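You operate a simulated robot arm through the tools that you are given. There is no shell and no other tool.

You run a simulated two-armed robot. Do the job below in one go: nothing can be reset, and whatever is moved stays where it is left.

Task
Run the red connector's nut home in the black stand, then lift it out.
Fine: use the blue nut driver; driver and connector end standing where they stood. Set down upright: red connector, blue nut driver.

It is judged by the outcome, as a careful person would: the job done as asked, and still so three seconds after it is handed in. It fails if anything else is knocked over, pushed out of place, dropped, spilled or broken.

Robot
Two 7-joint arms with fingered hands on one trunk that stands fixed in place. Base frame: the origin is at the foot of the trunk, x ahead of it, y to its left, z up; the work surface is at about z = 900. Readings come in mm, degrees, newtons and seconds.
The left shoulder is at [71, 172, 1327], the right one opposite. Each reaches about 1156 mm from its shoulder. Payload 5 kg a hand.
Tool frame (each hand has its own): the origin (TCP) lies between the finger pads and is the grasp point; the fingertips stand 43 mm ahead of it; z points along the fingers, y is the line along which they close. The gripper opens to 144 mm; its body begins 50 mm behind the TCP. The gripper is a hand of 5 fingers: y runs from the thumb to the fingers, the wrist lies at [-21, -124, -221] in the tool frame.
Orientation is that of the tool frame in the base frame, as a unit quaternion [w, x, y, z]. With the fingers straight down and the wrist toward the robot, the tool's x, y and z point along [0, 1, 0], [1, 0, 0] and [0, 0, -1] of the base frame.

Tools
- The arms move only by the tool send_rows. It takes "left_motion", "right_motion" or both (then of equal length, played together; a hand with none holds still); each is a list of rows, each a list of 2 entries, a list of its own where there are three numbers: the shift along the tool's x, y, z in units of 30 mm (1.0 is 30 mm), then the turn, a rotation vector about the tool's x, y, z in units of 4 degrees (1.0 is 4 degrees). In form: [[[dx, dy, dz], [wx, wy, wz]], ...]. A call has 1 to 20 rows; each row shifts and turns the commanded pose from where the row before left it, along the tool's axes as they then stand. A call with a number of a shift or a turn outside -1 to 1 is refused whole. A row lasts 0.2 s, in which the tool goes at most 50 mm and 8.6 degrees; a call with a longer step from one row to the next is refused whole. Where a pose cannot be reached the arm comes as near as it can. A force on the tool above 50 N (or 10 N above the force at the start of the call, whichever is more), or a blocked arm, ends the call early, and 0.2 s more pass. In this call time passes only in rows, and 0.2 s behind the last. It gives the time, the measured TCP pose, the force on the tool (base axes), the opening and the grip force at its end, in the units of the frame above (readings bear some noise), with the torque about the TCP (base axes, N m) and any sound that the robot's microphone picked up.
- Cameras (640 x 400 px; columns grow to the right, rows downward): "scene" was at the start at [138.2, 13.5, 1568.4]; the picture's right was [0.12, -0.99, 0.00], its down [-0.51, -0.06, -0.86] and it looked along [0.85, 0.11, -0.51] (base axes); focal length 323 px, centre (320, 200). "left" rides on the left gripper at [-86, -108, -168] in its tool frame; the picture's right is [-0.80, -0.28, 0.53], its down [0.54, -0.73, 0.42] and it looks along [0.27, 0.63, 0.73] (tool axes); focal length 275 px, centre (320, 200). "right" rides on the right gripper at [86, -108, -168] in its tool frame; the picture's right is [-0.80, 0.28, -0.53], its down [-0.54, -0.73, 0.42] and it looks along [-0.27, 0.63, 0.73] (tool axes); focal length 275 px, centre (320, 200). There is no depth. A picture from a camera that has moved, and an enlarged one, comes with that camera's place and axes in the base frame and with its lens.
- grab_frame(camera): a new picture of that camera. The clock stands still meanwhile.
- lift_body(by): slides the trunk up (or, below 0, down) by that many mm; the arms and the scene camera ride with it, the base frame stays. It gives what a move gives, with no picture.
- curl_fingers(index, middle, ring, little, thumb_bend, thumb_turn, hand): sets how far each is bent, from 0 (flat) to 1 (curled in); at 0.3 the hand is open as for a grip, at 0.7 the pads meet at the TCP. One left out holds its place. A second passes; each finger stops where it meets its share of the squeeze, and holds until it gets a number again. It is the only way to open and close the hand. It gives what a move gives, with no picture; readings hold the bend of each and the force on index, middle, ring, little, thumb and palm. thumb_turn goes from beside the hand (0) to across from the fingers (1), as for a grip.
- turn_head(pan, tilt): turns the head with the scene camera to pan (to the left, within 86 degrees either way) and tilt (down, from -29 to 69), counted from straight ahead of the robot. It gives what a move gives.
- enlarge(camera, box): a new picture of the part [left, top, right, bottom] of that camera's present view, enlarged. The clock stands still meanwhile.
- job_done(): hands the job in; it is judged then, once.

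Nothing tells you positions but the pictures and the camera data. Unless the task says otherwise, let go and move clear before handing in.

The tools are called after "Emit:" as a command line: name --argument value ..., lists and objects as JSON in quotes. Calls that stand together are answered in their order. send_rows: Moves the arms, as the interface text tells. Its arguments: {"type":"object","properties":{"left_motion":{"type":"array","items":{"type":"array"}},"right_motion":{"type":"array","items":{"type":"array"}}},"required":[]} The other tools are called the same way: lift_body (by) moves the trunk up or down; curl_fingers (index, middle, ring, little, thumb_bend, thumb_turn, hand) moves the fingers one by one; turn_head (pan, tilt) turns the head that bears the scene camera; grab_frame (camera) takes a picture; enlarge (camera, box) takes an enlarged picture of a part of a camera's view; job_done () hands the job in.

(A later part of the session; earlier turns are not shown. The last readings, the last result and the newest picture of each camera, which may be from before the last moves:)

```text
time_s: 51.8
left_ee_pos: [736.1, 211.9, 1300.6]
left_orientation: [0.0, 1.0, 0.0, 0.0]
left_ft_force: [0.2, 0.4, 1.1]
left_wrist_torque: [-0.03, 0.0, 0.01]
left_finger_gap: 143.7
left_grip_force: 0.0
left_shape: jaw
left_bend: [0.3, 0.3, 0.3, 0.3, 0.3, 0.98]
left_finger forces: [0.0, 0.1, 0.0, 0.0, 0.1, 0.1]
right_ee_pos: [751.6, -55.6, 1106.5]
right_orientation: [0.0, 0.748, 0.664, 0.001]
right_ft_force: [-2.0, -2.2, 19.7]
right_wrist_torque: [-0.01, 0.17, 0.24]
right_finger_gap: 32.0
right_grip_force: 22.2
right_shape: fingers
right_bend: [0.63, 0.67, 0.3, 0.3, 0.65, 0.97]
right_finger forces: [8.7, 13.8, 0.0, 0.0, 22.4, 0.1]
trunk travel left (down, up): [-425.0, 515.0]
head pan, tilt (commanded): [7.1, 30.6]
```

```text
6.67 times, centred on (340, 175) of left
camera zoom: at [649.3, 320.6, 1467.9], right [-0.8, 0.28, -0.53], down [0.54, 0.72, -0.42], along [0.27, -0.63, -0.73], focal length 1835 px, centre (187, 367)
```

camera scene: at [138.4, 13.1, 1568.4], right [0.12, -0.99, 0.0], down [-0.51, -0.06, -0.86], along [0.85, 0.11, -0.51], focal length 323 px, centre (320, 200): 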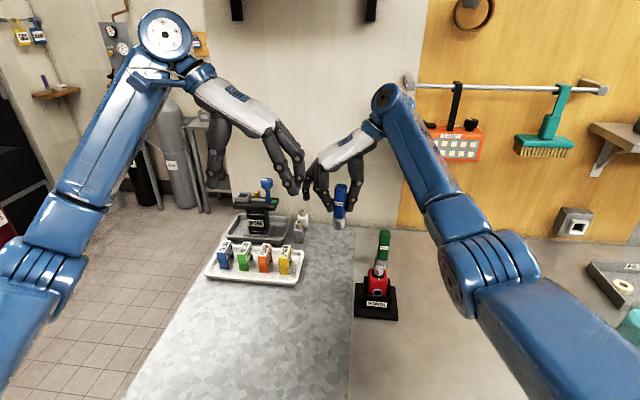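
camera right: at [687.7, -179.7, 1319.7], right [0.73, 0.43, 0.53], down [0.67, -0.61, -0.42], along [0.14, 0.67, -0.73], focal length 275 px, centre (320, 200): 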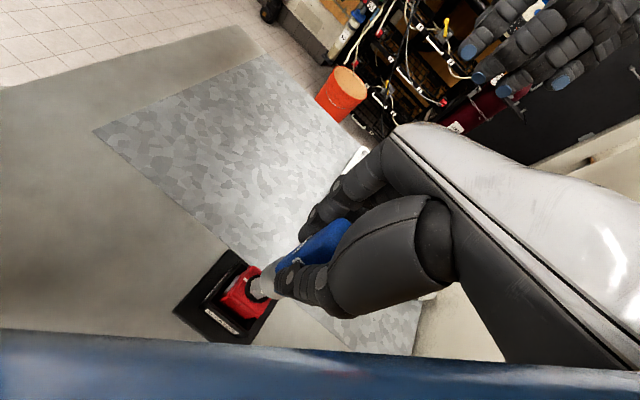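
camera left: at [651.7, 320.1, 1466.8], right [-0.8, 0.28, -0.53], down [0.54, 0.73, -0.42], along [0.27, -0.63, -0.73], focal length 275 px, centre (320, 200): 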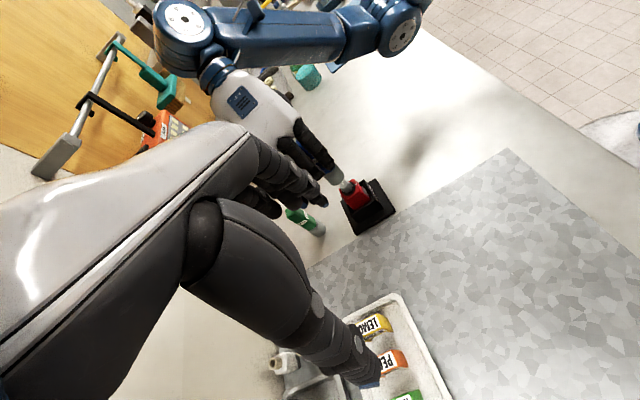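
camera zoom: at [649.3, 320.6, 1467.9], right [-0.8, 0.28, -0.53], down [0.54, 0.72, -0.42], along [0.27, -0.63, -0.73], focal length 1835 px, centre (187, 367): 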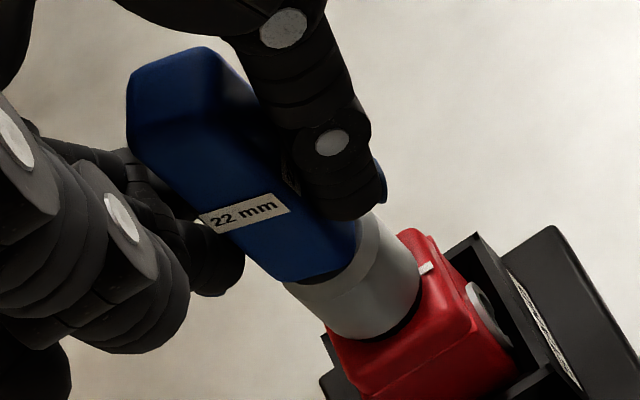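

The torque has risen to 0.24 N·m and the body has taken up its slack in the pocket, so the nut is coming home. I'll turn a little further to confirm a firm stop.

Emit:
send_rows --right_motion '[[[-0.007, 0.005, 0], [0, 0, 1]], [[-0.003, 0.002, 0], [0, 0, 0.5]]]'

Emit:
enlarge --camera "scene" --box '[364, 235, 424, 305]'

Emit:
enlarge --camera "left" --box '[310, 145, 370, 205]'

```text
time_s: 52.4
left_ee_pos: [735.6, 210.4, 1299.4]
left_orientation: [0.0, 1.0, -0.001, 0.0]
left_ft_force: [-0.8, -0.1, 1.0]
left_wrist_torque: [-0.01, 0.03, 0.02]
left_finger_gap: 143.5
left_grip_force: 0.1
left_shape: jaw
left_bend: [0.3, 0.3, 0.3, 0.3, 0.3, 0.98]
left_finger forces: [0.0, 0.0, 0.1, 0.0, 0.0, 0.0]
right_ee_pos: [752.3, -56.3, 1107.3]
right_orientation: [0.001, 0.781, 0.624, 0.002]
right_ft_force: [0.1, -1.0, 19.0]
right_wrist_torque: [-0.02, 0.16, 0.31]
right_finger_gap: 31.5
right_grip_force: 22.6
right_shape: fingers
right_bend: [0.64, 0.66, 0.3, 0.3, 0.65, 0.97]
right_finger forces: [8.0, 15.2, 0.0, 0.0, 22.7, 0.1]
trunk travel left (down, up): [-425.0, 515.0]
head pan, tilt (commanded): [7.1, 30.6]
```

```text
5.71 times, centred on (394, 270) of scene
camera zoom: at [135.9, 13.5, 1568.7], right [0.12, -0.99, 0.0], down [-0.5, -0.06, -0.86], along [0.85, 0.11, -0.51], focal length 1844 px, centre (-103, -200)
```

zoom: 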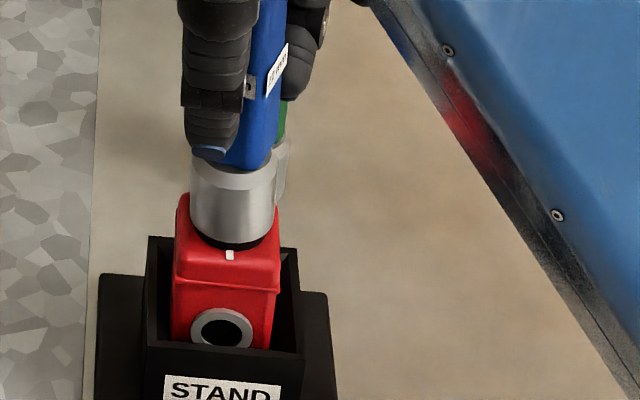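

```text
6.67 times, centred on (340, 175) of left
camera zoom: at [649.2, 320.4, 1468.0], right [-0.8, 0.28, -0.53], down [0.54, 0.73, -0.42], along [0.27, -0.63, -0.73], focal length 1835 px, centre (187, 367)
```

zoom: 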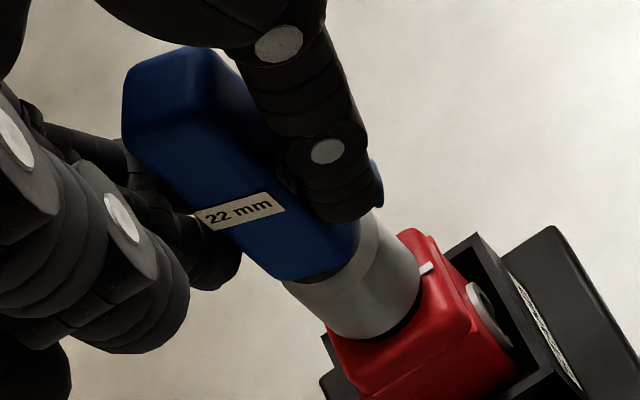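

Torque is 0.31 N·m and climbing. I'll press on a few degrees more to make sure it's firmly home, then lift off to check the marks.

Emit:
send_rows --right_motion '[[[-0.007, 0.005, 0], [0, 0, 1]], [[-0.007, 0.005, 0], [0, 0, 1]]]'

Emit:
enlarge --camera "scene" --box '[364, 235, 424, 305]'

Emit:
enlarge --camera "left" --box '[310, 145, 370, 205]'

```text
time_s: 53.0
left_ee_pos: [736.6, 210.8, 1300.4]
left_orientation: [0.0, 1.0, 0.0, 0.0]
left_ft_force: [0.4, 0.0, 0.1]
left_wrist_torque: [0.0, -0.01, -0.04]
left_finger_gap: 143.7
left_grip_force: 0.0
left_shape: jaw
left_bend: [0.3, 0.3, 0.3, 0.3, 0.3, 0.98]
left_finger forces: [0.0, 0.0, 0.1, 0.0, 0.1, 0.0]
right_ee_pos: [751.7, -57.7, 1106.3]
right_orientation: [0.001, 0.824, 0.567, 0.001]
right_ft_force: [-0.8, -4.0, 16.2]
right_wrist_torque: [-0.07, 0.1, 0.34]
right_finger_gap: 31.4
right_grip_force: 23.1
right_shape: fingers
right_bend: [0.64, 0.66, 0.3, 0.3, 0.65, 0.98]
right_finger forces: [7.8, 15.7, 0.0, 0.0, 21.9, 0.1]
trunk travel left (down, up): [-425.0, 515.0]
head pan, tilt (commanded): [7.1, 30.6]
```

```text
5.71 times, centred on (394, 270) of scene
camera zoom: at [136.0, 13.9, 1568.6], right [0.12, -0.99, 0.0], down [-0.5, -0.06, -0.86], along [0.85, 0.11, -0.51], focal length 1844 px, centre (-103, -200)
```

zoom: 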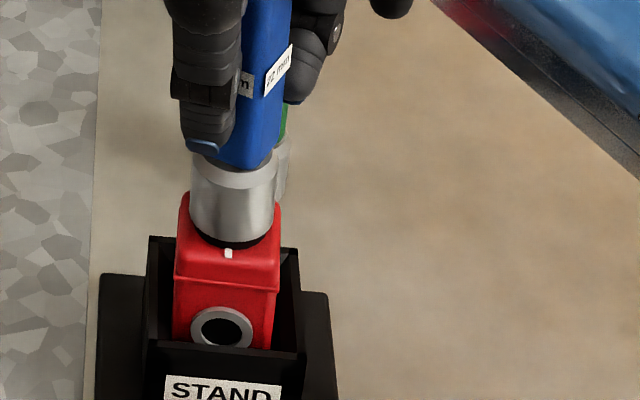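

```text
6.67 times, centred on (340, 175) of left
camera zoom: at [649.3, 320.9, 1467.8], right [-0.8, 0.28, -0.53], down [0.54, 0.73, -0.42], along [0.27, -0.63, -0.73], focal length 1835 px, centre (187, 367)
```

zoom: 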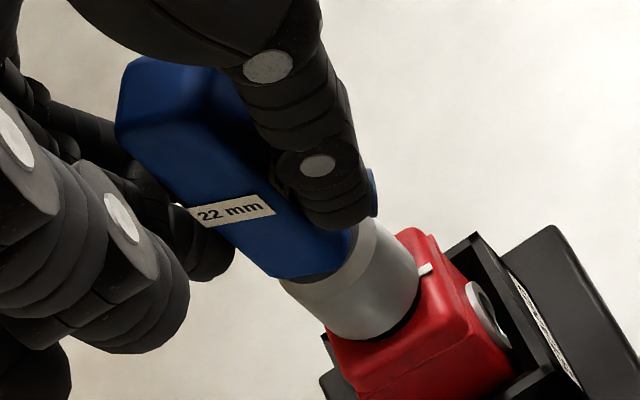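

The torque holds around 0.34 N·m. I'll relax the twist slightly and lift the driver off to inspect the nut's mark.

Emit:
send_rows --right_motion '[[[0.005, -0.004, -0.05], [0, 0, -0.8]], [[0, 0, -0.1], [0, 0, 0]], [[0, 0, -0.2], [0, 0, 0]], [[0, 0, -0.3], [0, 0, 0]], [[0, 0, -0.4], [0, 0, 0]], [[0, 0, -0.5], [0, 0, 0]], [[0, 0, -0.5], [0, 0, 0]]]'

Emit:
enlarge --camera "scene" --box '[364, 235, 424, 305]'

Emit:
enlarge --camera "left" --box '[325, 160, 375, 210]'

Emit:
grab_frame --camera "right"

```text
time_s: 54.6
left_ee_pos: [738.3, 210.6, 1298.7]
left_orientation: [0.0, 1.0, 0.0, -0.001]
left_ft_force: [-0.9, 0.3, -0.8]
left_wrist_torque: [0.01, -0.04, 0.0]
left_finger_gap: 143.6
left_grip_force: 0.1
left_shape: jaw
left_bend: [0.3, 0.3, 0.3, 0.3, 0.3, 0.98]
left_finger forces: [0.0, 0.0, 0.0, 0.1, 0.0, 0.1]
right_ee_pos: [754.1, -55.4, 1167.1]
right_orientation: [0.0, 0.807, 0.59, 0.0]
right_ft_force: [-1.1, 0.2, -2.7]
right_wrist_torque: [0.0, -0.05, 0.01]
right_finger_gap: 32.2
right_grip_force: 18.6
right_shape: fingers
right_bend: [0.63, 0.68, 0.3, 0.3, 0.65, 0.96]
right_finger forces: [10.9, 7.8, 0.0, 0.0, 18.6, 0.0]
trunk travel left (down, up): [-425.0, 515.0]
head pan, tilt (commanded): [7.1, 30.6]
```

```text
5.71 times, centred on (394, 270) of scene
camera zoom: at [137.8, 13.5, 1568.5], right [0.12, -0.99, 0.0], down [-0.51, -0.06, -0.86], along [0.85, 0.11, -0.51], focal length 1844 px, centre (-103, -200)
```

zoom: 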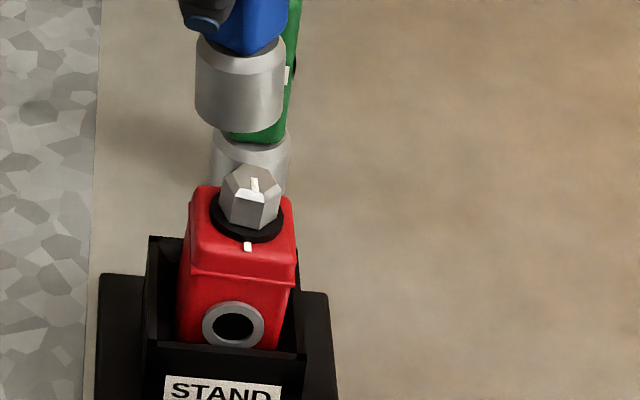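

```text
8.00 times, centred on (350, 185) of left
camera zoom: at [650.9, 320.6, 1467.1], right [-0.8, 0.28, -0.53], down [0.54, 0.73, -0.42], along [0.27, -0.63, -0.73], focal length 2202 px, centre (80, 320)
```

zoom: 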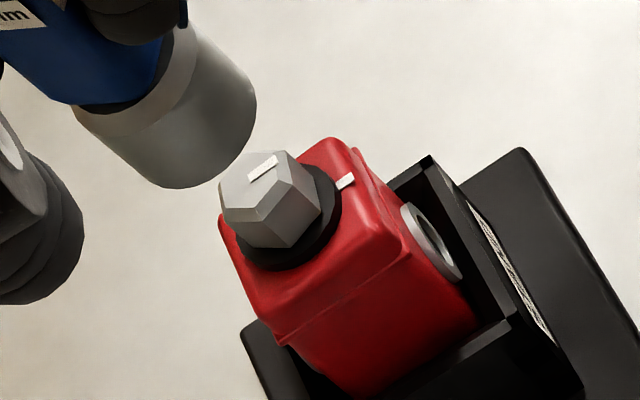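

```text
taken
camera right: at [676.6, 58.3, 1334.1], right [0.03, -0.84, 0.53], down [-0.86, -0.3, -0.42], along [0.52, -0.44, -0.73], focal length 275 px, centre (320, 200)
```

right: 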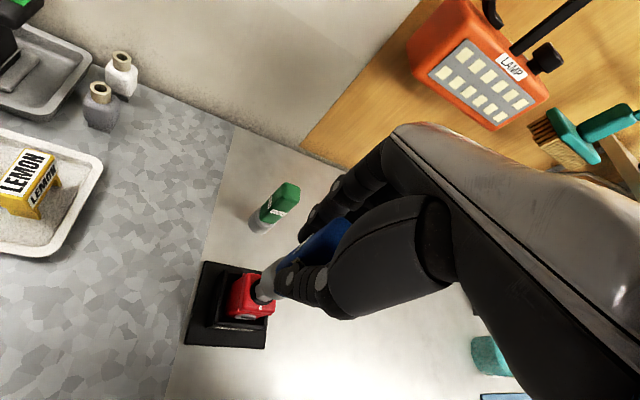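

The nut turned: its mark now points toward me, nearly in line with the body's mark. The connector may be leaning slightly in the pocket, so I'll zoom in.

Emit:
enlarge --camera "scene" --box '[372, 258, 412, 308]'

Emit:
enlarge --camera "scene" --box '[380, 260, 404, 284]'

Emit:
enlarge --camera "right" --box '[190, 250, 310, 350]'

Emit:
enlarge --camera "left" --box '[325, 165, 405, 245]'

```text
8.00 times, centred on (392, 283) of scene
camera zoom: at [137.8, 13.5, 1568.5], right [0.12, -0.99, 0.0], down [-0.51, -0.06, -0.86], along [0.85, 0.11, -0.51], focal length 2582 px, centre (-256, -464)
```

zoom: 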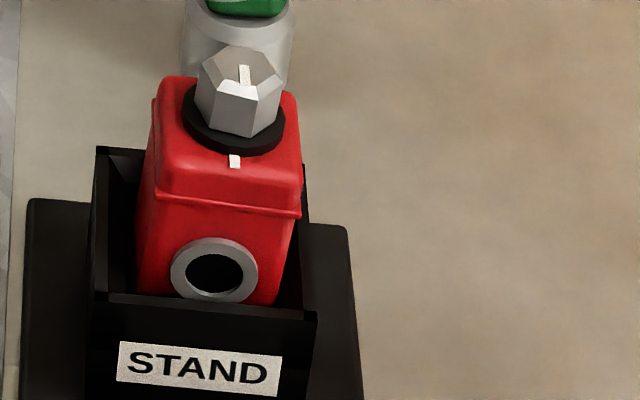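

```text
16.00 times, centred on (392, 272) of scene
camera zoom: at [137.8, 13.5, 1568.5], right [0.12, -0.99, 0.0], down [-0.51, -0.06, -0.86], along [0.85, 0.11, -0.51], focal length 5164 px, centre (-832, -952)
```

zoom: 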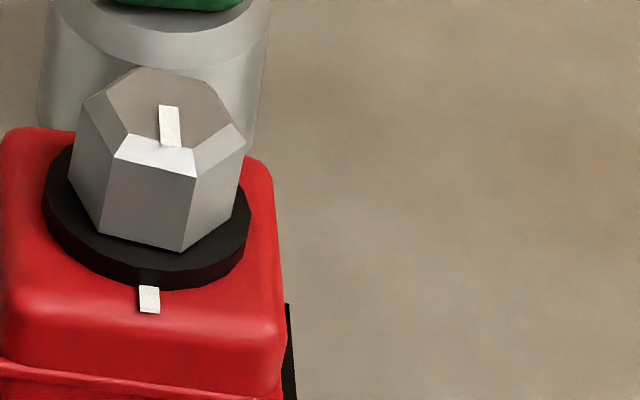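

```text
4.00 times, centred on (250, 300) of right
camera zoom: at [676.6, 58.3, 1334.1], right [0.03, -0.84, 0.53], down [-0.86, -0.3, -0.42], along [0.52, -0.44, -0.73], focal length 1101 px, centre (600, -200)
```

zoom: 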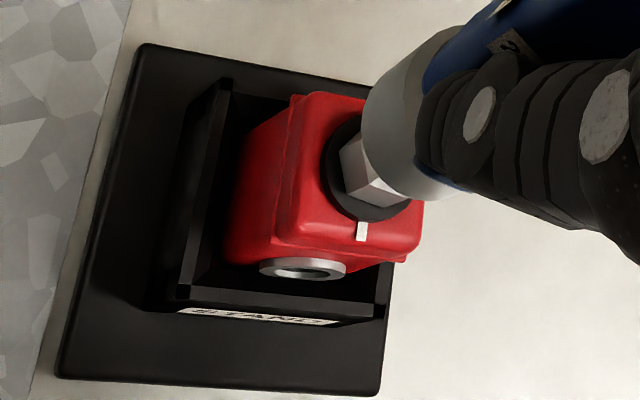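

```text
5.00 times, centred on (365, 205) of left
camera zoom: at [650.9, 320.6, 1467.1], right [-0.8, 0.28, -0.53], down [0.54, 0.73, -0.42], along [0.27, -0.63, -0.73], focal length 1376 px, centre (95, 175)
```

zoom: 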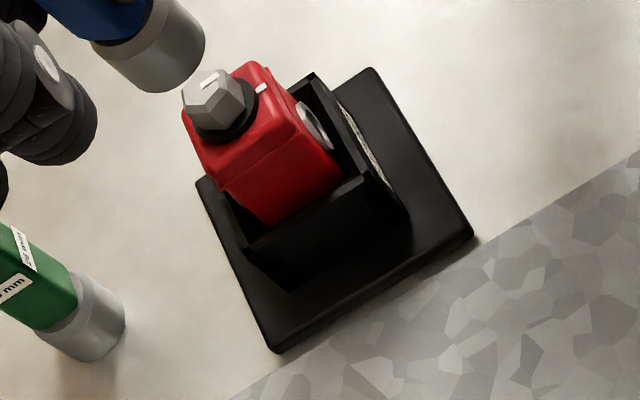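

The nut's mark is close to the body's mark, but the connector is leaning a few degrees. I'll enlarge further to measure how well the marks align.

Emit:
enlarge --camera "left" --box '[346, 170, 374, 198]'

Emit:
enlarge --camera "scene" --box '[384, 262, 400, 280]'

```text
14.29 times, centred on (360, 184) of left
camera zoom: at [650.9, 320.6, 1467.1], right [-0.8, 0.28, -0.53], down [0.54, 0.73, -0.42], along [0.27, -0.63, -0.73], focal length 3932 px, centre (-251, 429)
```

zoom: 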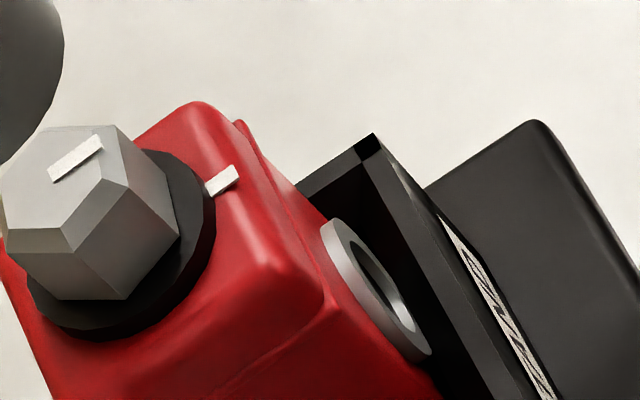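

```text
16.00 times, centred on (392, 271) of scene
camera zoom: at [137.8, 13.5, 1568.5], right [0.12, -0.99, 0.0], down [-0.51, -0.06, -0.86], along [0.85, 0.11, -0.51], focal length 5164 px, centre (-832, -936)
```

zoom: 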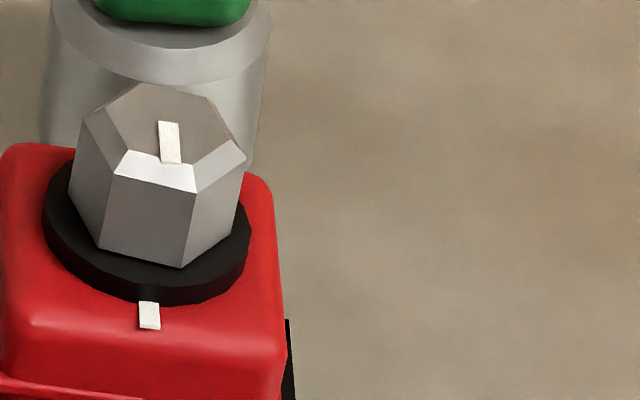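

The nut's mark and the body's mark are parallel and in line within a few degrees, and the torque had reached a firm stop, so the nut is home. Now I'll turn the driver back counter-clockwise above the stand to its original heading and back the left hand off a bit.

Emit:
send_rows --right_motion '[[[0, 0, -0.3], [0, 0, -1]], [[0, 0, -0.3], [0, 0, -1]], [[0, 0, 0], [0, 0, -1]], [[0, 0, 0], [0, 0, -1]], [[0, 0, 0], [0, 0, -1]], [[0, 0, 0], [0, 0, -1]], [[0, 0, 0], [0, 0, -1]], [[0, 0, 0], [0, 0, -1]], [[0, 0, 0], [0, 0, -1]], [[0, 0, 0], [0, 0, -1]], [[0, 0, 0], [0, 0, -1]], [[0, 0, 0], [0, 0, -1]], [[0, 0, 0], [0, 0, -1]], [[0, 0, 0], [0, 0, -1]], [[0, 0, 0], [0, 0, -1]], [[0, 0, 0], [0, 0, -1]], [[0, 0, 0], [0, 0, -1]], [[0, 0, 0], [0, 0, -1]], [[0, 0, 0], [0, 0, -1]], [[0, 0, 0], [0, 0, -1]]]' --left_motion '[[[-0.3, 0, 0], [0, 0, 0]], [[-0.3, 0, 0], [0, 0, 0]], [[-0.3, 0, 0], [0, 0, 0]], [[-0.3, 0, 0], [0, 0, 0]], [[-0.3, 0, 0], [0, 0, 0]], [[-0.3, 0, 0], [0, 0, 0]], [[-0.3, 0, 0], [0, 0, 0]], [[0, 0, 0], [0, 0, 0]], [[0, 0, 0], [0, 0, 0]], [[0, 0, 0], [0, 0, 0]], [[0, 0, 0], [0, 0, 0]], [[0, 0, 0], [0, 0, 0]], [[0, 0, 0], [0, 0, 0]], [[0, 0, 0], [0, 0, 0]], [[0, 0, 0], [0, 0, 0]], [[0, 0, 0], [0, 0, 0]], [[0, 0, 0], [0, 0, 0]], [[0, 0, 0], [0, 0, 0]], [[0, 0, 0], [0, 0, 0]], [[0, 0, 0], [0, 0, 0]]]'

Emit:
send_rows --right_motion '[[[0, 0, 0], [0, 0, -1]], [[0, 0, 0], [0, 0, -1]], [[0, 0, 0], [0, 0, -1]], [[0, 0, 0], [0, 0, -1]], [[0, 0, 0], [0, 0, -1]], [[0, 0, 0], [0, 0, -1]], [[0, 0, 0], [0, 0, -1]], [[0, 0, 0], [0, 0, -1]], [[0, 0, 0], [0, 0, -1]], [[0, 0, 0], [0, 0, -0.7]]]'

Emit:
enlarge --camera "scene" --box '[354, 200, 424, 310]'

Emit:
enlarge --camera "left" --box '[240, 100, 400, 240]'

Emit:
grab_frame --camera "scene"

```text
time_s: 58.8
left_ee_pos: [674.9, 210.0, 1299.0]
left_orientation: [-0.001, 1.0, 0.001, -0.001]
left_ft_force: [0.0, 0.4, 0.5]
left_wrist_torque: [-0.04, -0.03, -0.01]
left_finger_gap: 143.7
left_grip_force: 0.1
left_shape: jaw
left_bend: [0.3, 0.3, 0.3, 0.3, 0.3, 0.98]
left_finger forces: [0.0, 0.0, 0.0, 0.1, 0.1, 0.1]
right_ee_pos: [754.3, -57.3, 1184.1]
right_orientation: [-0.001, 0.239, 0.971, 0.0]
right_ft_force: [-0.3, 0.1, -1.1]
right_wrist_torque: [0.03, -0.01, 0.03]
right_finger_gap: 32.3
right_grip_force: 19.0
right_shape: fingers
right_bend: [0.63, 0.68, 0.3, 0.3, 0.65, 0.96]
right_finger forces: [10.9, 7.9, 0.0, 0.0, 18.6, 0.0]
trunk travel left (down, up): [-425.0, 515.0]
head pan, tilt (commanded): [7.1, 30.6]
```

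```text
time_s: 61.0
left_ee_pos: [675.6, 210.4, 1299.4]
left_orientation: [-0.001, 1.0, 0.0, -0.001]
left_ft_force: [-0.4, -0.2, 0.3]
left_wrist_torque: [-0.01, 0.02, -0.02]
left_finger_gap: 143.7
left_grip_force: 0.1
left_shape: jaw
left_bend: [0.3, 0.3, 0.3, 0.3, 0.3, 0.98]
left_finger forces: [0.0, 0.0, 0.1, 0.1, 0.0, 0.0]
right_ee_pos: [754.3, -56.8, 1184.1]
right_orientation: [-0.001, -0.098, 0.995, 0.0]
right_ft_force: [0.5, 0.7, -1.8]
right_wrist_torque: [0.01, 0.0, -0.01]
right_finger_gap: 32.2
right_grip_force: 19.1
right_shape: fingers
right_bend: [0.63, 0.68, 0.3, 0.3, 0.65, 0.96]
right_finger forces: [10.8, 7.7, 0.0, 0.1, 18.7, 0.1]
trunk travel left (down, up): [-425.0, 515.0]
head pan, tilt (commanded): [7.1, 30.6]
```

```text
3.64 times, centred on (389, 255) of scene
camera zoom: at [138.6, 13.8, 1568.4], right [0.12, -0.99, 0.0], down [-0.51, -0.06, -0.86], along [0.85, 0.11, -0.51], focal length 1174 px, centre (69, 0)
```

zoom: 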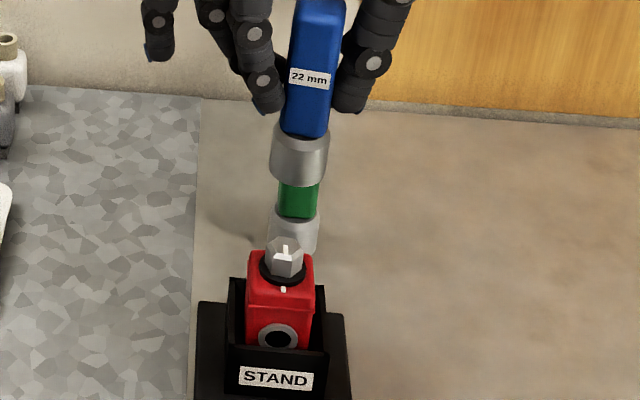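

```text
2.86 times, centred on (320, 170) of left
camera zoom: at [588.8, 320.1, 1467.8], right [-0.8, 0.28, -0.53], down [0.54, 0.73, -0.42], along [0.27, -0.63, -0.73], focal length 786 px, centre (320, 286)
```

zoom: 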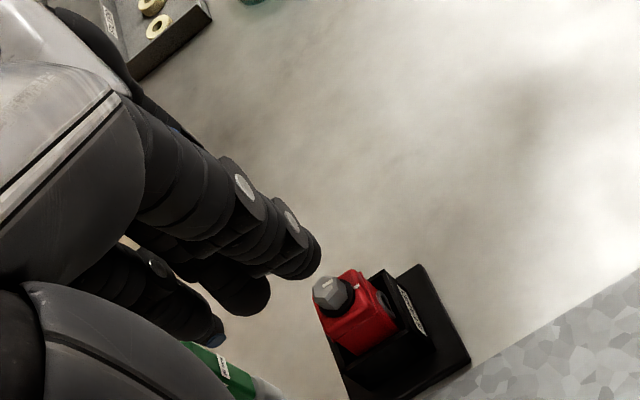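

```text
taken
camera scene: at [138.6, 13.8, 1568.4], right [0.12, -0.99, 0.0], down [-0.51, -0.06, -0.86], along [0.85, 0.11, -0.51], focal length 323 px, centre (320, 200)
```

scene: 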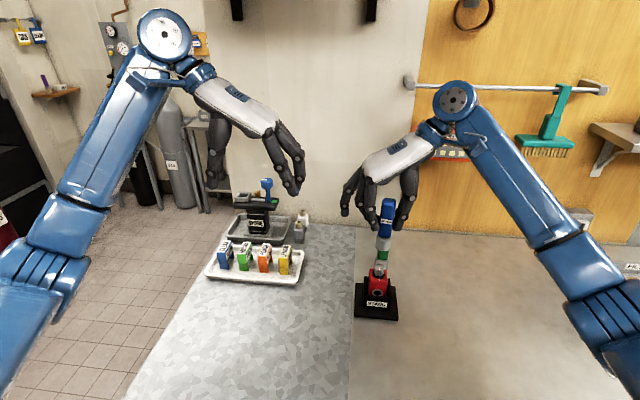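

The driver hangs upright at its original heading. I'll carry it back over its original spot at about (872, 51).

Emit:
send_rows --right_motion '[[[-0.4, 0.26, 0], [0, 0, 0]], [[-0.6, 0.38, 0], [0, 0, 0]], [[-0.6, 0.38, 0], [0, 0, 0]], [[-0.65, 0.41, 0], [0, 0, 0]], [[-0.65, 0.41, 0], [0, 0, 0]], [[-0.6, 0.38, 0], [0, 0, 0]], [[-0.6, 0.38, 0], [0, 0, 0]], [[-0.4, 0.27, 0], [0, 0, 0]], [[0, 0, 0.5], [0, 0, 0]], [[0, 0, 0.7], [0, 0, 0]], [[0, 0, 0.7], [0, 0, 0]], [[0, 0, 0.7], [0, 0, 0]], [[0, 0, 0.6], [0, 0, 0]], [[0, 0, 0.6], [0, 0, 0]], [[0, 0, 0.6], [0, 0, 0]], [[0, 0, 0.4], [0, 0, 0]]]'

Emit:
enlarge --camera "scene" --box '[310, 190, 380, 270]'

Emit:
grab_frame --camera "right"

Emit:
grab_frame --camera "left"

```text
time_s: 64.4
left_ee_pos: [674.3, 210.1, 1299.5]
left_orientation: [0.0, 1.0, 0.0, -0.001]
left_ft_force: [0.0, -0.2, -0.3]
left_wrist_torque: [0.01, 0.0, -0.02]
left_finger_gap: 143.6
left_grip_force: 0.1
left_shape: jaw
left_bend: [0.3, 0.3, 0.3, 0.3, 0.3, 0.98]
left_finger forces: [0.0, 0.0, 0.1, 0.0, 0.0, 0.0]
right_ee_pos: [871.2, 53.3, 1039.0]
right_orientation: [-0.001, -0.098, 0.995, -0.001]
right_ft_force: [0.8, 0.0, -0.9]
right_wrist_torque: [0.0, -0.01, 0.01]
right_finger_gap: 32.1
right_grip_force: 19.4
right_shape: fingers
right_bend: [0.63, 0.68, 0.3, 0.3, 0.65, 0.96]
right_finger forces: [10.7, 8.0, 0.0, 0.0, 18.8, 0.0]
trunk travel left (down, up): [-425.0, 515.0]
head pan, tilt (commanded): [7.1, 30.6]
```

```text
5.00 times, centred on (345, 230) of scene
camera zoom: at [138.7, 13.7, 1568.4], right [0.12, -0.99, 0.0], down [-0.51, -0.06, -0.86], along [0.85, 0.11, -0.51], focal length 1614 px, centre (195, 50)
```

zoom: 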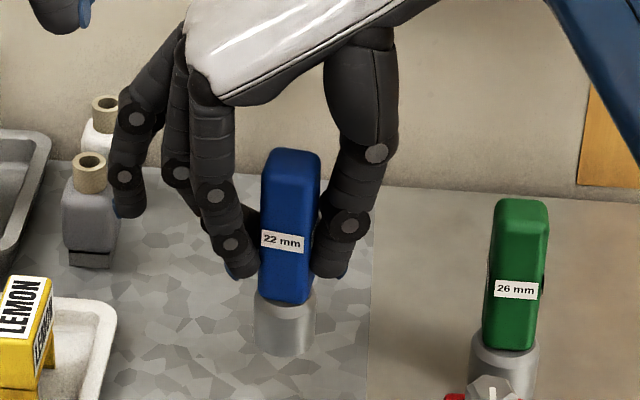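

```text
taken
camera right: at [807.5, -68.8, 1207.2], right [0.73, 0.43, 0.53], down [0.67, -0.61, -0.42], along [0.14, 0.67, -0.73], focal length 275 px, centre (320, 200)
```

right: 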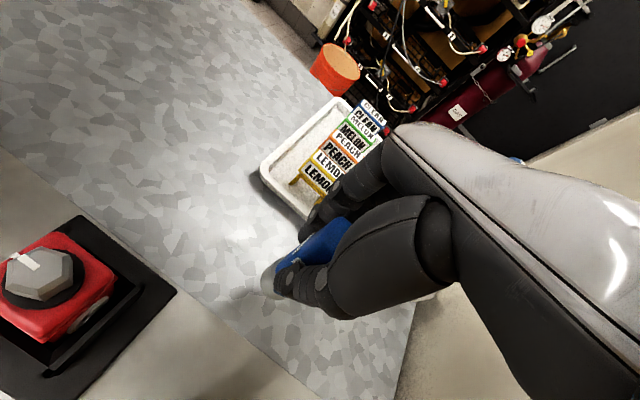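

```text
taken
camera left: at [588.9, 320.0, 1467.8], right [-0.8, 0.28, -0.53], down [0.54, 0.73, -0.42], along [0.27, -0.63, -0.73], focal length 275 px, centre (320, 200)
```

left: 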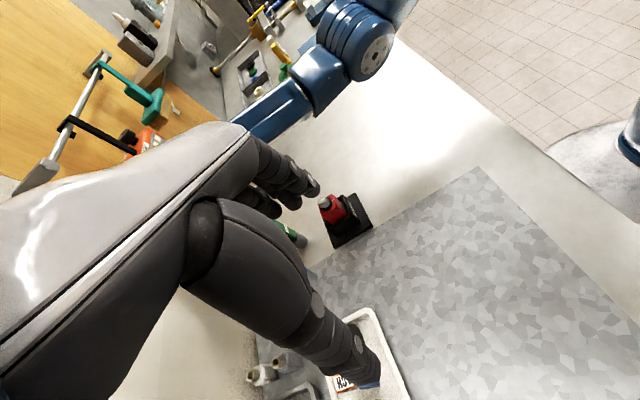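

The driver is about 37 mm above the table over its old spot. I'll zoom to verify position, heading and uprightness before setting it down.

Emit:
enlarge --camera "scene" --box '[325, 220, 365, 270]'

Emit:
enlarge --camera "right" --box '[240, 220, 360, 320]'

```text
8.00 times, centred on (345, 245) of scene
camera zoom: at [138.7, 13.7, 1568.4], right [0.12, -0.99, 0.0], down [-0.51, -0.06, -0.86], along [0.85, 0.11, -0.51], focal length 2582 px, centre (120, -160)
```

zoom: 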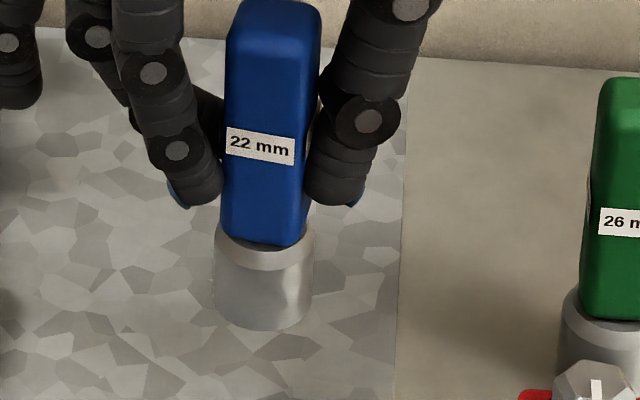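

```text
4.00 times, centred on (300, 270) of right
camera zoom: at [807.5, -68.8, 1207.2], right [0.73, 0.43, 0.53], down [0.67, -0.61, -0.42], along [0.14, 0.67, -0.73], focal length 1101 px, centre (400, -80)
```

zoom: 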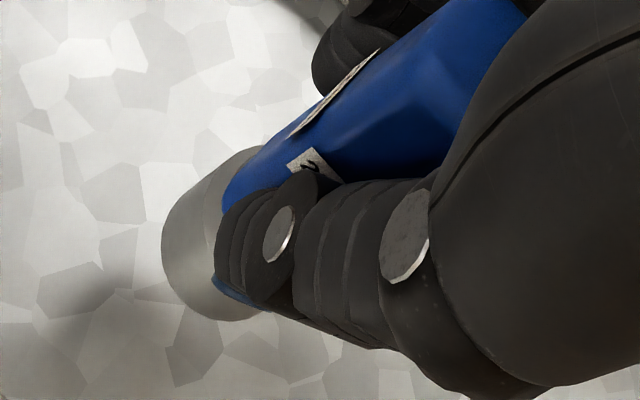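

The driver hangs vertical, about 2 mm off its old spot and yawed about 6°. I'll correct both and lower it close to the table.

Emit:
send_rows --right_motion '[[[0.007, -0.005, 0], [0, 0, -1]], [[0.0035, -0.0025, 0], [0, 0, -0.5]], [[0.074, -0.03, 0.2], [0, 0, 0]], [[0, 0, 0.4], [0, 0, 0]], [[0, 0, 0.3], [0, 0, 0]], [[0, 0, 0.15], [0, 0, 0]]]'

Emit:
enlarge --camera "scene" --box '[325, 220, 365, 270]'

```text
time_s: 65.8
left_ee_pos: [676.3, 209.9, 1298.7]
left_orientation: [0.0, 1.0, 0.0, 0.0]
left_ft_force: [-0.1, -0.2, 0.1]
left_wrist_torque: [-0.02, -0.02, 0.0]
left_finger_gap: 143.6
left_grip_force: 0.0
left_shape: jaw
left_bend: [0.3, 0.3, 0.3, 0.3, 0.3, 0.98]
left_finger forces: [0.0, 0.0, 0.0, 0.0, 0.0, 0.0]
right_ee_pos: [867.5, 52.2, 1008.7]
right_orientation: [0.0, -0.15, 0.989, 0.001]
right_ft_force: [-0.2, -0.5, -1.7]
right_wrist_torque: [0.01, -0.03, -0.02]
right_finger_gap: 32.1
right_grip_force: 19.1
right_shape: fingers
right_bend: [0.63, 0.68, 0.3, 0.3, 0.65, 0.95]
right_finger forces: [10.8, 7.9, 0.0, 0.1, 18.7, 0.0]
trunk travel left (down, up): [-425.0, 515.0]
head pan, tilt (commanded): [7.1, 30.6]
```

```text
8.00 times, centred on (345, 245) of scene
camera zoom: at [138.6, 13.6, 1568.4], right [0.12, -0.99, 0.0], down [-0.51, -0.06, -0.86], along [0.85, 0.11, -0.51], focal length 2582 px, centre (120, -160)
```

zoom: 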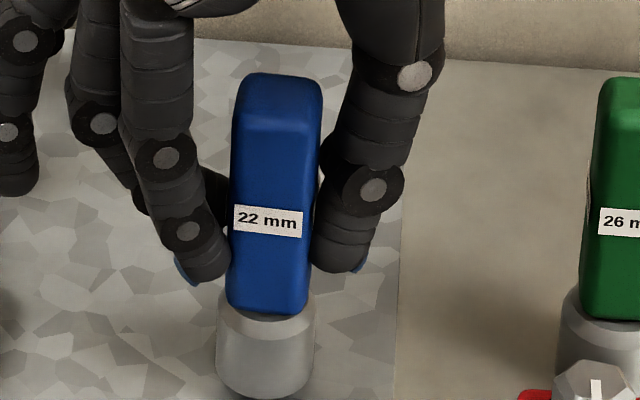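

The position and heading now match the original within about 1.5 mm. I'll lower the last few millimetres to touch the table.

Emit:
send_rows --right_motion '[[[-0.04, 0, 0.07], [0, 0, 0]], [[0, 0, 0.06], [0, 0, 0]], [[0, 0, 0.05], [0, 0, 0]], [[0, 0, 0.04], [0, 0, 0]]]'

```text
time_s: 66.8
left_ee_pos: [674.8, 210.1, 1299.5]
left_orientation: [0.0, 1.0, 0.001, -0.001]
left_ft_force: [0.5, -0.3, -0.1]
left_wrist_torque: [-0.01, 0.03, -0.04]
left_finger_gap: 143.7
left_grip_force: 0.0
left_shape: jaw
left_bend: [0.3, 0.3, 0.3, 0.3, 0.3, 0.98]
left_finger forces: [0.1, 0.0, 0.1, 0.1, 0.0, 0.1]
right_ee_pos: [870.0, 53.3, 1001.5]
right_orientation: [0.0, -0.149, 0.989, 0.0]
right_ft_force: [-0.7, 0.8, -1.1]
right_wrist_torque: [0.0, 0.0, 0.03]
right_finger_gap: 32.0
right_grip_force: 18.3
right_shape: fingers
right_bend: [0.63, 0.68, 0.3, 0.3, 0.65, 0.95]
right_finger forces: [10.8, 7.8, 0.1, 0.0, 18.7, 0.0]
trunk travel left (down, up): [-425.0, 515.0]
head pan, tilt (commanded): [7.1, 30.6]
```

No contact yet, so I'll continue with 0.9 mm steps.

Emit:
send_rows --right_motion '[[[0, 0, 0.03], [0, 0, 0]], [[0, 0, 0.03], [0, 0, 0]]]'

```text
time_s: 67.4
left_ee_pos: [674.7, 210.2, 1300.3]
left_orientation: [-0.001, 1.0, 0.0, 0.001]
left_ft_force: [0.5, 0.7, 0.6]
left_wrist_torque: [0.0, 0.01, 0.02]
left_finger_gap: 143.6
left_grip_force: 0.1
left_shape: jaw
left_bend: [0.3, 0.3, 0.3, 0.3, 0.3, 0.98]
left_finger forces: [0.0, 0.0, 0.1, 0.0, 0.0, 0.0]
right_ee_pos: [868.8, 52.1, 1000.7]
right_orientation: [0.0, -0.149, 0.989, 0.0]
right_ft_force: [1.1, -0.1, 3.0]
right_wrist_torque: [-0.02, -0.01, 0.07]
right_finger_gap: 32.2
right_grip_force: 19.6
right_shape: fingers
right_bend: [0.63, 0.68, 0.3, 0.3, 0.66, 0.95]
right_finger forces: [11.1, 8.4, 0.1, 0.1, 19.3, 0.0]
trunk travel left (down, up): [-425.0, 515.0]
head pan, tilt (commanded): [7.1, 30.6]
```

The driver now rests on the table, with the force changing to +3 N. I'll release gently in two stages.

Emit:
curl_fingers --hand "right" --index 0.58 --middle 0.58 --thumb_bend 0.58

Emit:
curl_fingers --hand "right" --index 0.47 --middle 0.47 --thumb_bend 0.47

Emit:
enlarge --camera "scene" --box '[310, 210, 390, 280]'

Emit:
enlarge --camera "right" --box '[200, 180, 400, 340]'

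```text
time_s: 68.4
left_ee_pos: [674.8, 210.3, 1299.5]
left_orientation: [0.0, 1.0, 0.0, 0.001]
left_ft_force: [0.0, 0.2, 0.1]
left_wrist_torque: [0.03, 0.0, 0.0]
left_finger_gap: 143.7
left_grip_force: 0.0
left_shape: jaw
left_bend: [0.3, 0.3, 0.3, 0.3, 0.3, 0.98]
left_finger forces: [0.0, 0.0, 0.1, 0.0, 0.0, 0.0]
right_ee_pos: [869.8, 52.3, 999.7]
right_orientation: [0.0, -0.149, 0.989, -0.001]
right_ft_force: [-0.1, 0.2, 0.4]
right_wrist_torque: [-0.01, 0.01, 0.0]
right_finger_gap: 52.7
right_grip_force: 0.0
right_shape: fingers
right_bend: [0.57, 0.57, 0.3, 0.3, 0.57, 0.97]
right_finger forces: [0.0, 0.0, 0.0, 0.0, 0.0, 0.1]
trunk travel left (down, up): [-425.0, 515.0]
head pan, tilt (commanded): [7.1, 30.6]
```

```text
time_s: 69.4
left_ee_pos: [675.3, 210.2, 1299.4]
left_orientation: [0.0, 1.0, 0.0, 0.0]
left_ft_force: [-0.5, 0.8, -0.8]
left_wrist_torque: [0.01, 0.03, 0.01]
left_finger_gap: 143.8
left_grip_force: 0.0
left_shape: jaw
left_bend: [0.3, 0.3, 0.3, 0.3, 0.3, 0.98]
left_finger forces: [0.0, 0.0, 0.1, 0.1, 0.0, 0.1]
right_ee_pos: [869.5, 52.4, 1000.3]
right_orientation: [0.001, -0.15, 0.989, 0.0]
right_ft_force: [-0.4, 0.1, 0.1]
right_wrist_torque: [-0.02, 0.02, 0.01]
right_finger_gap: 88.9
right_grip_force: 0.1
right_shape: fingers
right_bend: [0.47, 0.47, 0.3, 0.3, 0.47, 0.97]
right_finger forces: [0.0, 0.0, 0.1, 0.0, 0.0, 0.0]
trunk travel left (down, up): [-425.0, 515.0]
head pan, tilt (commanded): [7.1, 30.6]
```

```text
5.71 times, centred on (350, 245) of scene
camera zoom: at [138.3, 13.7, 1568.4], right [0.12, -0.99, 0.0], down [-0.51, -0.06, -0.86], along [0.85, 0.11, -0.51], focal length 1844 px, centre (149, -57)
```

zoom: 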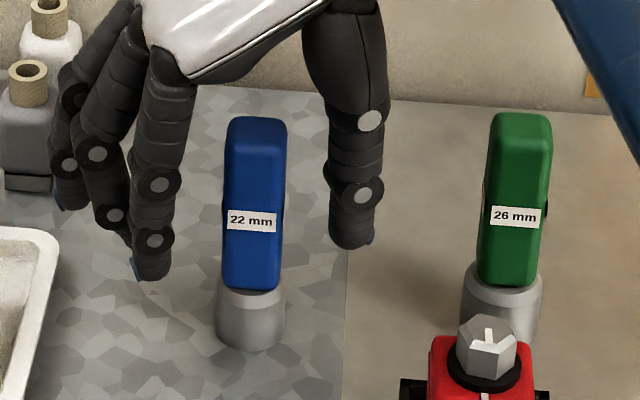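

```text
2.50 times, centred on (300, 260) of right
camera zoom: at [819.1, -77.2, 1167.6], right [0.68, 0.51, 0.53], down [0.73, -0.53, -0.42], along [0.07, 0.68, -0.73], focal length 688 px, centre (370, 50)
```

zoom: 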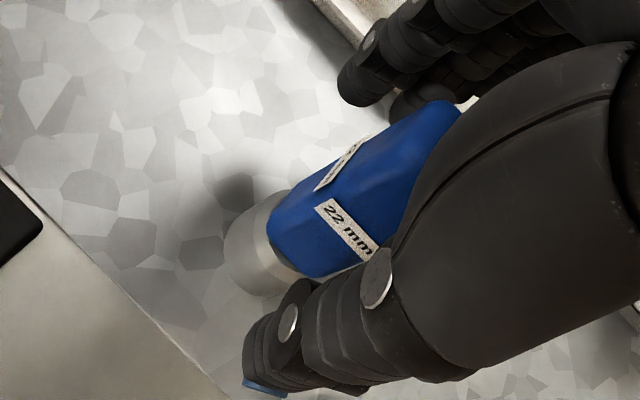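

The blue driver stands upright on its original spot. I'll raise the hand straight up clear of it.

Emit:
send_rows --right_motion '[[[0, 0, -0.3], [0, 0, 0]], [[0, 0, -0.6], [0, 0, 0]], [[0, 0, -0.8], [0, 0, 0]], [[0, 0, -0.8], [0, 0, 0]], [[0, 0, -0.8], [0, 0, 0]], [[0, 0, -0.8], [0, 0, 0]], [[0, 0, -0.8], [0, 0, 0]], [[0, 0, -0.4], [0, 0, 0]]]'

Emit:
enlarge --camera "scene" --box '[310, 210, 420, 330]'

Emit:
enlarge --camera "scene" --box '[368, 258, 408, 308]'

Emit:
enlarge --camera "left" --box '[300, 170, 390, 260]'

Emit:
grab_frame --camera "right"

```text
time_s: 71.2
left_ee_pos: [675.6, 209.7, 1298.8]
left_orientation: [0.0, 1.0, 0.001, 0.0]
left_ft_force: [0.0, 0.2, -0.6]
left_wrist_torque: [0.01, 0.02, -0.01]
left_finger_gap: 143.6
left_grip_force: 0.1
left_shape: jaw
left_bend: [0.3, 0.3, 0.3, 0.3, 0.3, 0.98]
left_finger forces: [0.0, 0.0, 0.1, 0.0, 0.0, 0.0]
right_ee_pos: [869.2, 53.2, 1159.1]
right_orientation: [0.0, -0.15, 0.989, 0.0]
right_ft_force: [0.6, -0.7, -0.1]
right_wrist_torque: [-0.01, 0.01, 0.02]
right_finger_gap: 88.6
right_grip_force: 0.1
right_shape: fingers
right_bend: [0.47, 0.47, 0.3, 0.3, 0.47, 0.97]
right_finger forces: [0.0, 0.0, 0.0, 0.1, 0.0, 0.0]
trunk travel left (down, up): [-425.0, 515.0]
head pan, tilt (commanded): [7.1, 30.6]
```

```text
3.33 times, centred on (365, 270) of scene
camera zoom: at [138.1, 13.8, 1568.4], right [0.12, -0.99, 0.0], down [-0.51, -0.06, -0.86], along [0.85, 0.11, -0.51], focal length 1076 px, centre (170, -33)
```

zoom: 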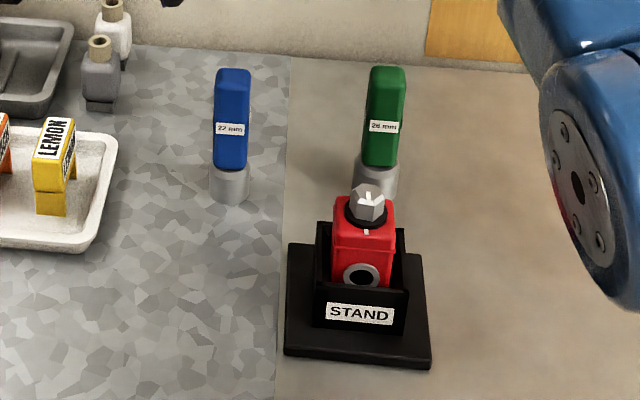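

```text
8.00 times, centred on (388, 283) of scene
camera zoom: at [138.1, 13.8, 1568.4], right [0.12, -0.99, 0.0], down [-0.51, -0.06, -0.86], along [0.85, 0.11, -0.51], focal length 2582 px, centre (-224, -464)
```

zoom: 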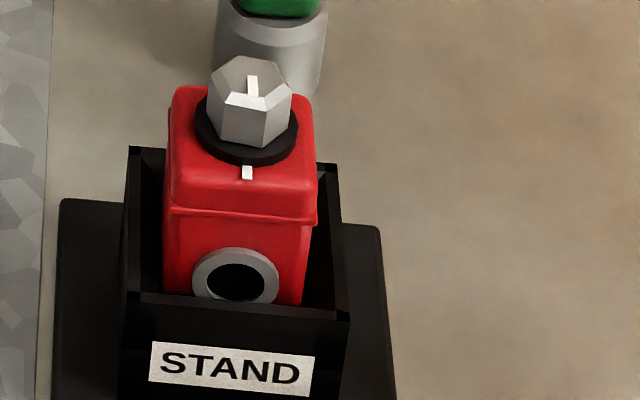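

```text
4.44 times, centred on (345, 215) of left
camera zoom: at [588.3, 320.1, 1467.9], right [-0.8, 0.28, -0.53], down [0.54, 0.73, -0.42], along [0.27, -0.63, -0.73], focal length 1224 px, centre (209, 133)
```

zoom: 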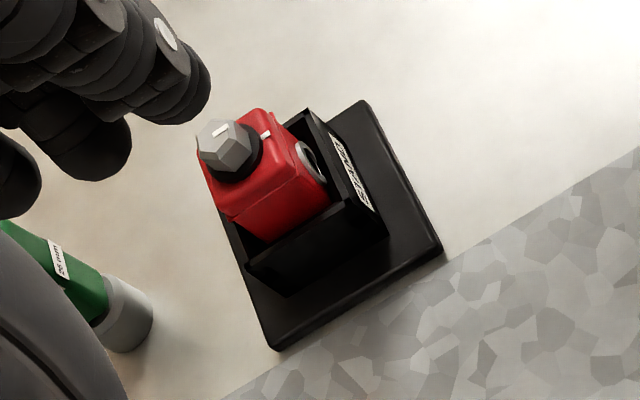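

```text
taken
camera right: at [819.2, -77.2, 1327.0], right [0.68, 0.51, 0.53], down [0.73, -0.53, -0.42], along [0.07, 0.68, -0.73], focal length 275 px, centre (320, 200)
```

right: 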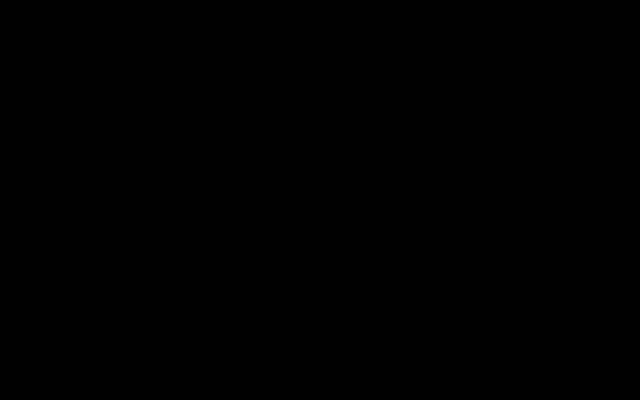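

The connector has settled back upright in the pocket. I'll check the marks once more up close.

Emit:
enlarge --camera "scene" --box '[380, 262, 396, 282]'

Emit:
enlarge --camera "left" --box '[338, 190, 362, 214]'

```text
16.00 times, centred on (388, 272) of scene
camera zoom: at [138.1, 13.8, 1568.4], right [0.12, -0.99, 0.0], down [-0.51, -0.06, -0.86], along [0.85, 0.11, -0.51], focal length 5164 px, centre (-768, -952)
```

zoom: 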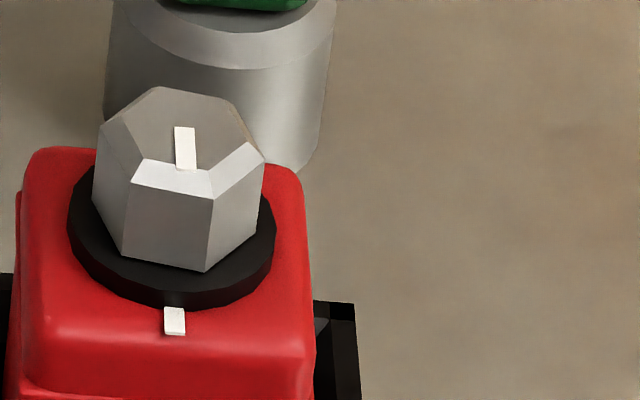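

```text
16.00 times, centred on (350, 202) of left
camera zoom: at [588.3, 320.1, 1467.9], right [-0.8, 0.28, -0.53], down [0.54, 0.73, -0.42], along [0.27, -0.63, -0.73], focal length 4404 px, centre (-160, 168)
```

zoom: 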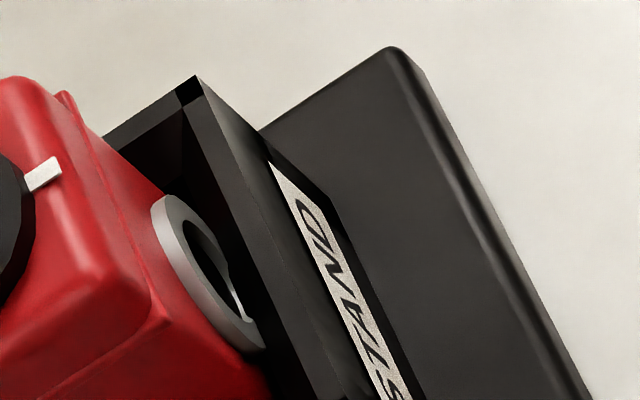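

The nut turned about 95° to a firm stop, and its mark now lines up with the body's mark. Next I'll bring the right hand back over the connector at the same heading used before.

Emit:
send_rows --right_motion '[[[0, 0, 0], [0, 0, 0.75]], [[0, 0, 0], [0, 0, 0.75]], [[0.4, -0.24, 0], [0, 0, 0]], [[0.6, -0.37, 0], [0, 0, 0]], [[0.65, -0.4, 0], [0, 0, 0]], [[0.65, -0.4, 0], [0, 0, 0]], [[0.65, -0.4, 0], [0, 0, 0]], [[0.6, -0.36, 0], [0, 0, 0]], [[0.54, -0.32, 0], [0, 0, 0]], [[0.4, -0.24, 0], [0, 0, 0]]]'

Emit:
grab_frame --camera "right"

Emit:
enlarge --camera "scene" --box '[320, 190, 440, 330]'

```text
time_s: 73.4
left_ee_pos: [673.5, 209.9, 1299.4]
left_orientation: [0.0, 1.0, 0.0, 0.0]
left_ft_force: [0.8, -1.6, 0.3]
left_wrist_torque: [0.03, -0.02, 0.0]
left_finger_gap: 143.5
left_grip_force: 0.1
left_shape: jaw
left_bend: [0.3, 0.3, 0.3, 0.3, 0.3, 0.98]
left_finger forces: [0.0, 0.1, 0.0, 0.1, 0.1, 0.1]
right_ee_pos: [754.2, -54.4, 1158.5]
right_orientation: [0.0, -0.097, 0.995, 0.0]
right_ft_force: [-0.1, -0.1, 0.5]
right_wrist_torque: [0.0, 0.01, 0.0]
right_finger_gap: 89.0
right_grip_force: 0.0
right_shape: fingers
right_bend: [0.47, 0.47, 0.3, 0.3, 0.47, 0.97]
right_finger forces: [0.0, 0.0, 0.0, 0.0, 0.1, 0.0]
trunk travel left (down, up): [-425.0, 515.0]
head pan, tilt (commanded): [7.1, 30.6]
```

```text
taken
camera right: at [689.9, -177.4, 1327.1], right [0.73, 0.43, 0.53], down [0.67, -0.61, -0.42], along [0.14, 0.67, -0.73], focal length 275 px, centre (320, 200)
```

right: 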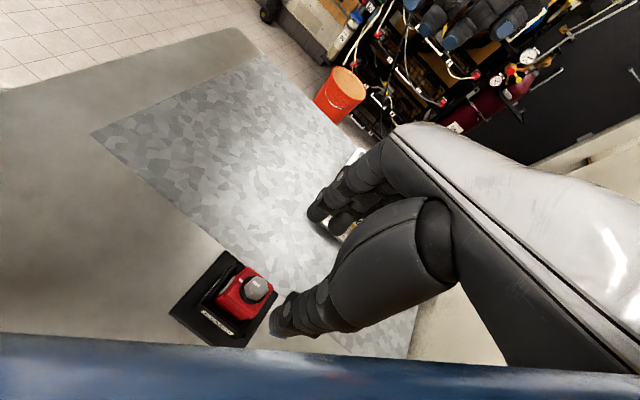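

```text
2.86 times, centred on (380, 260) of scene
camera zoom: at [138.0, 12.9, 1568.5], right [0.12, -0.99, 0.0], down [-0.51, -0.06, -0.86], along [0.85, 0.11, -0.51], focal length 922 px, centre (149, 29)
```

zoom: 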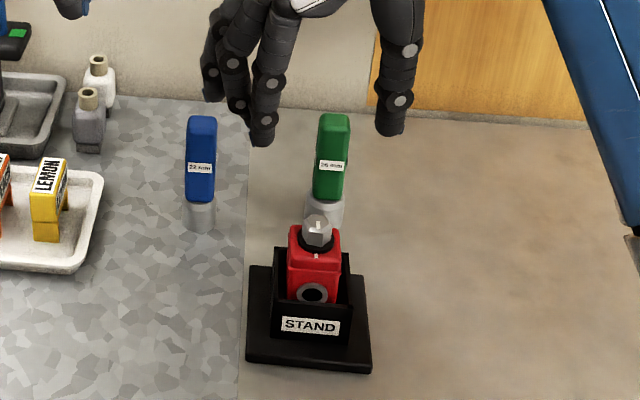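

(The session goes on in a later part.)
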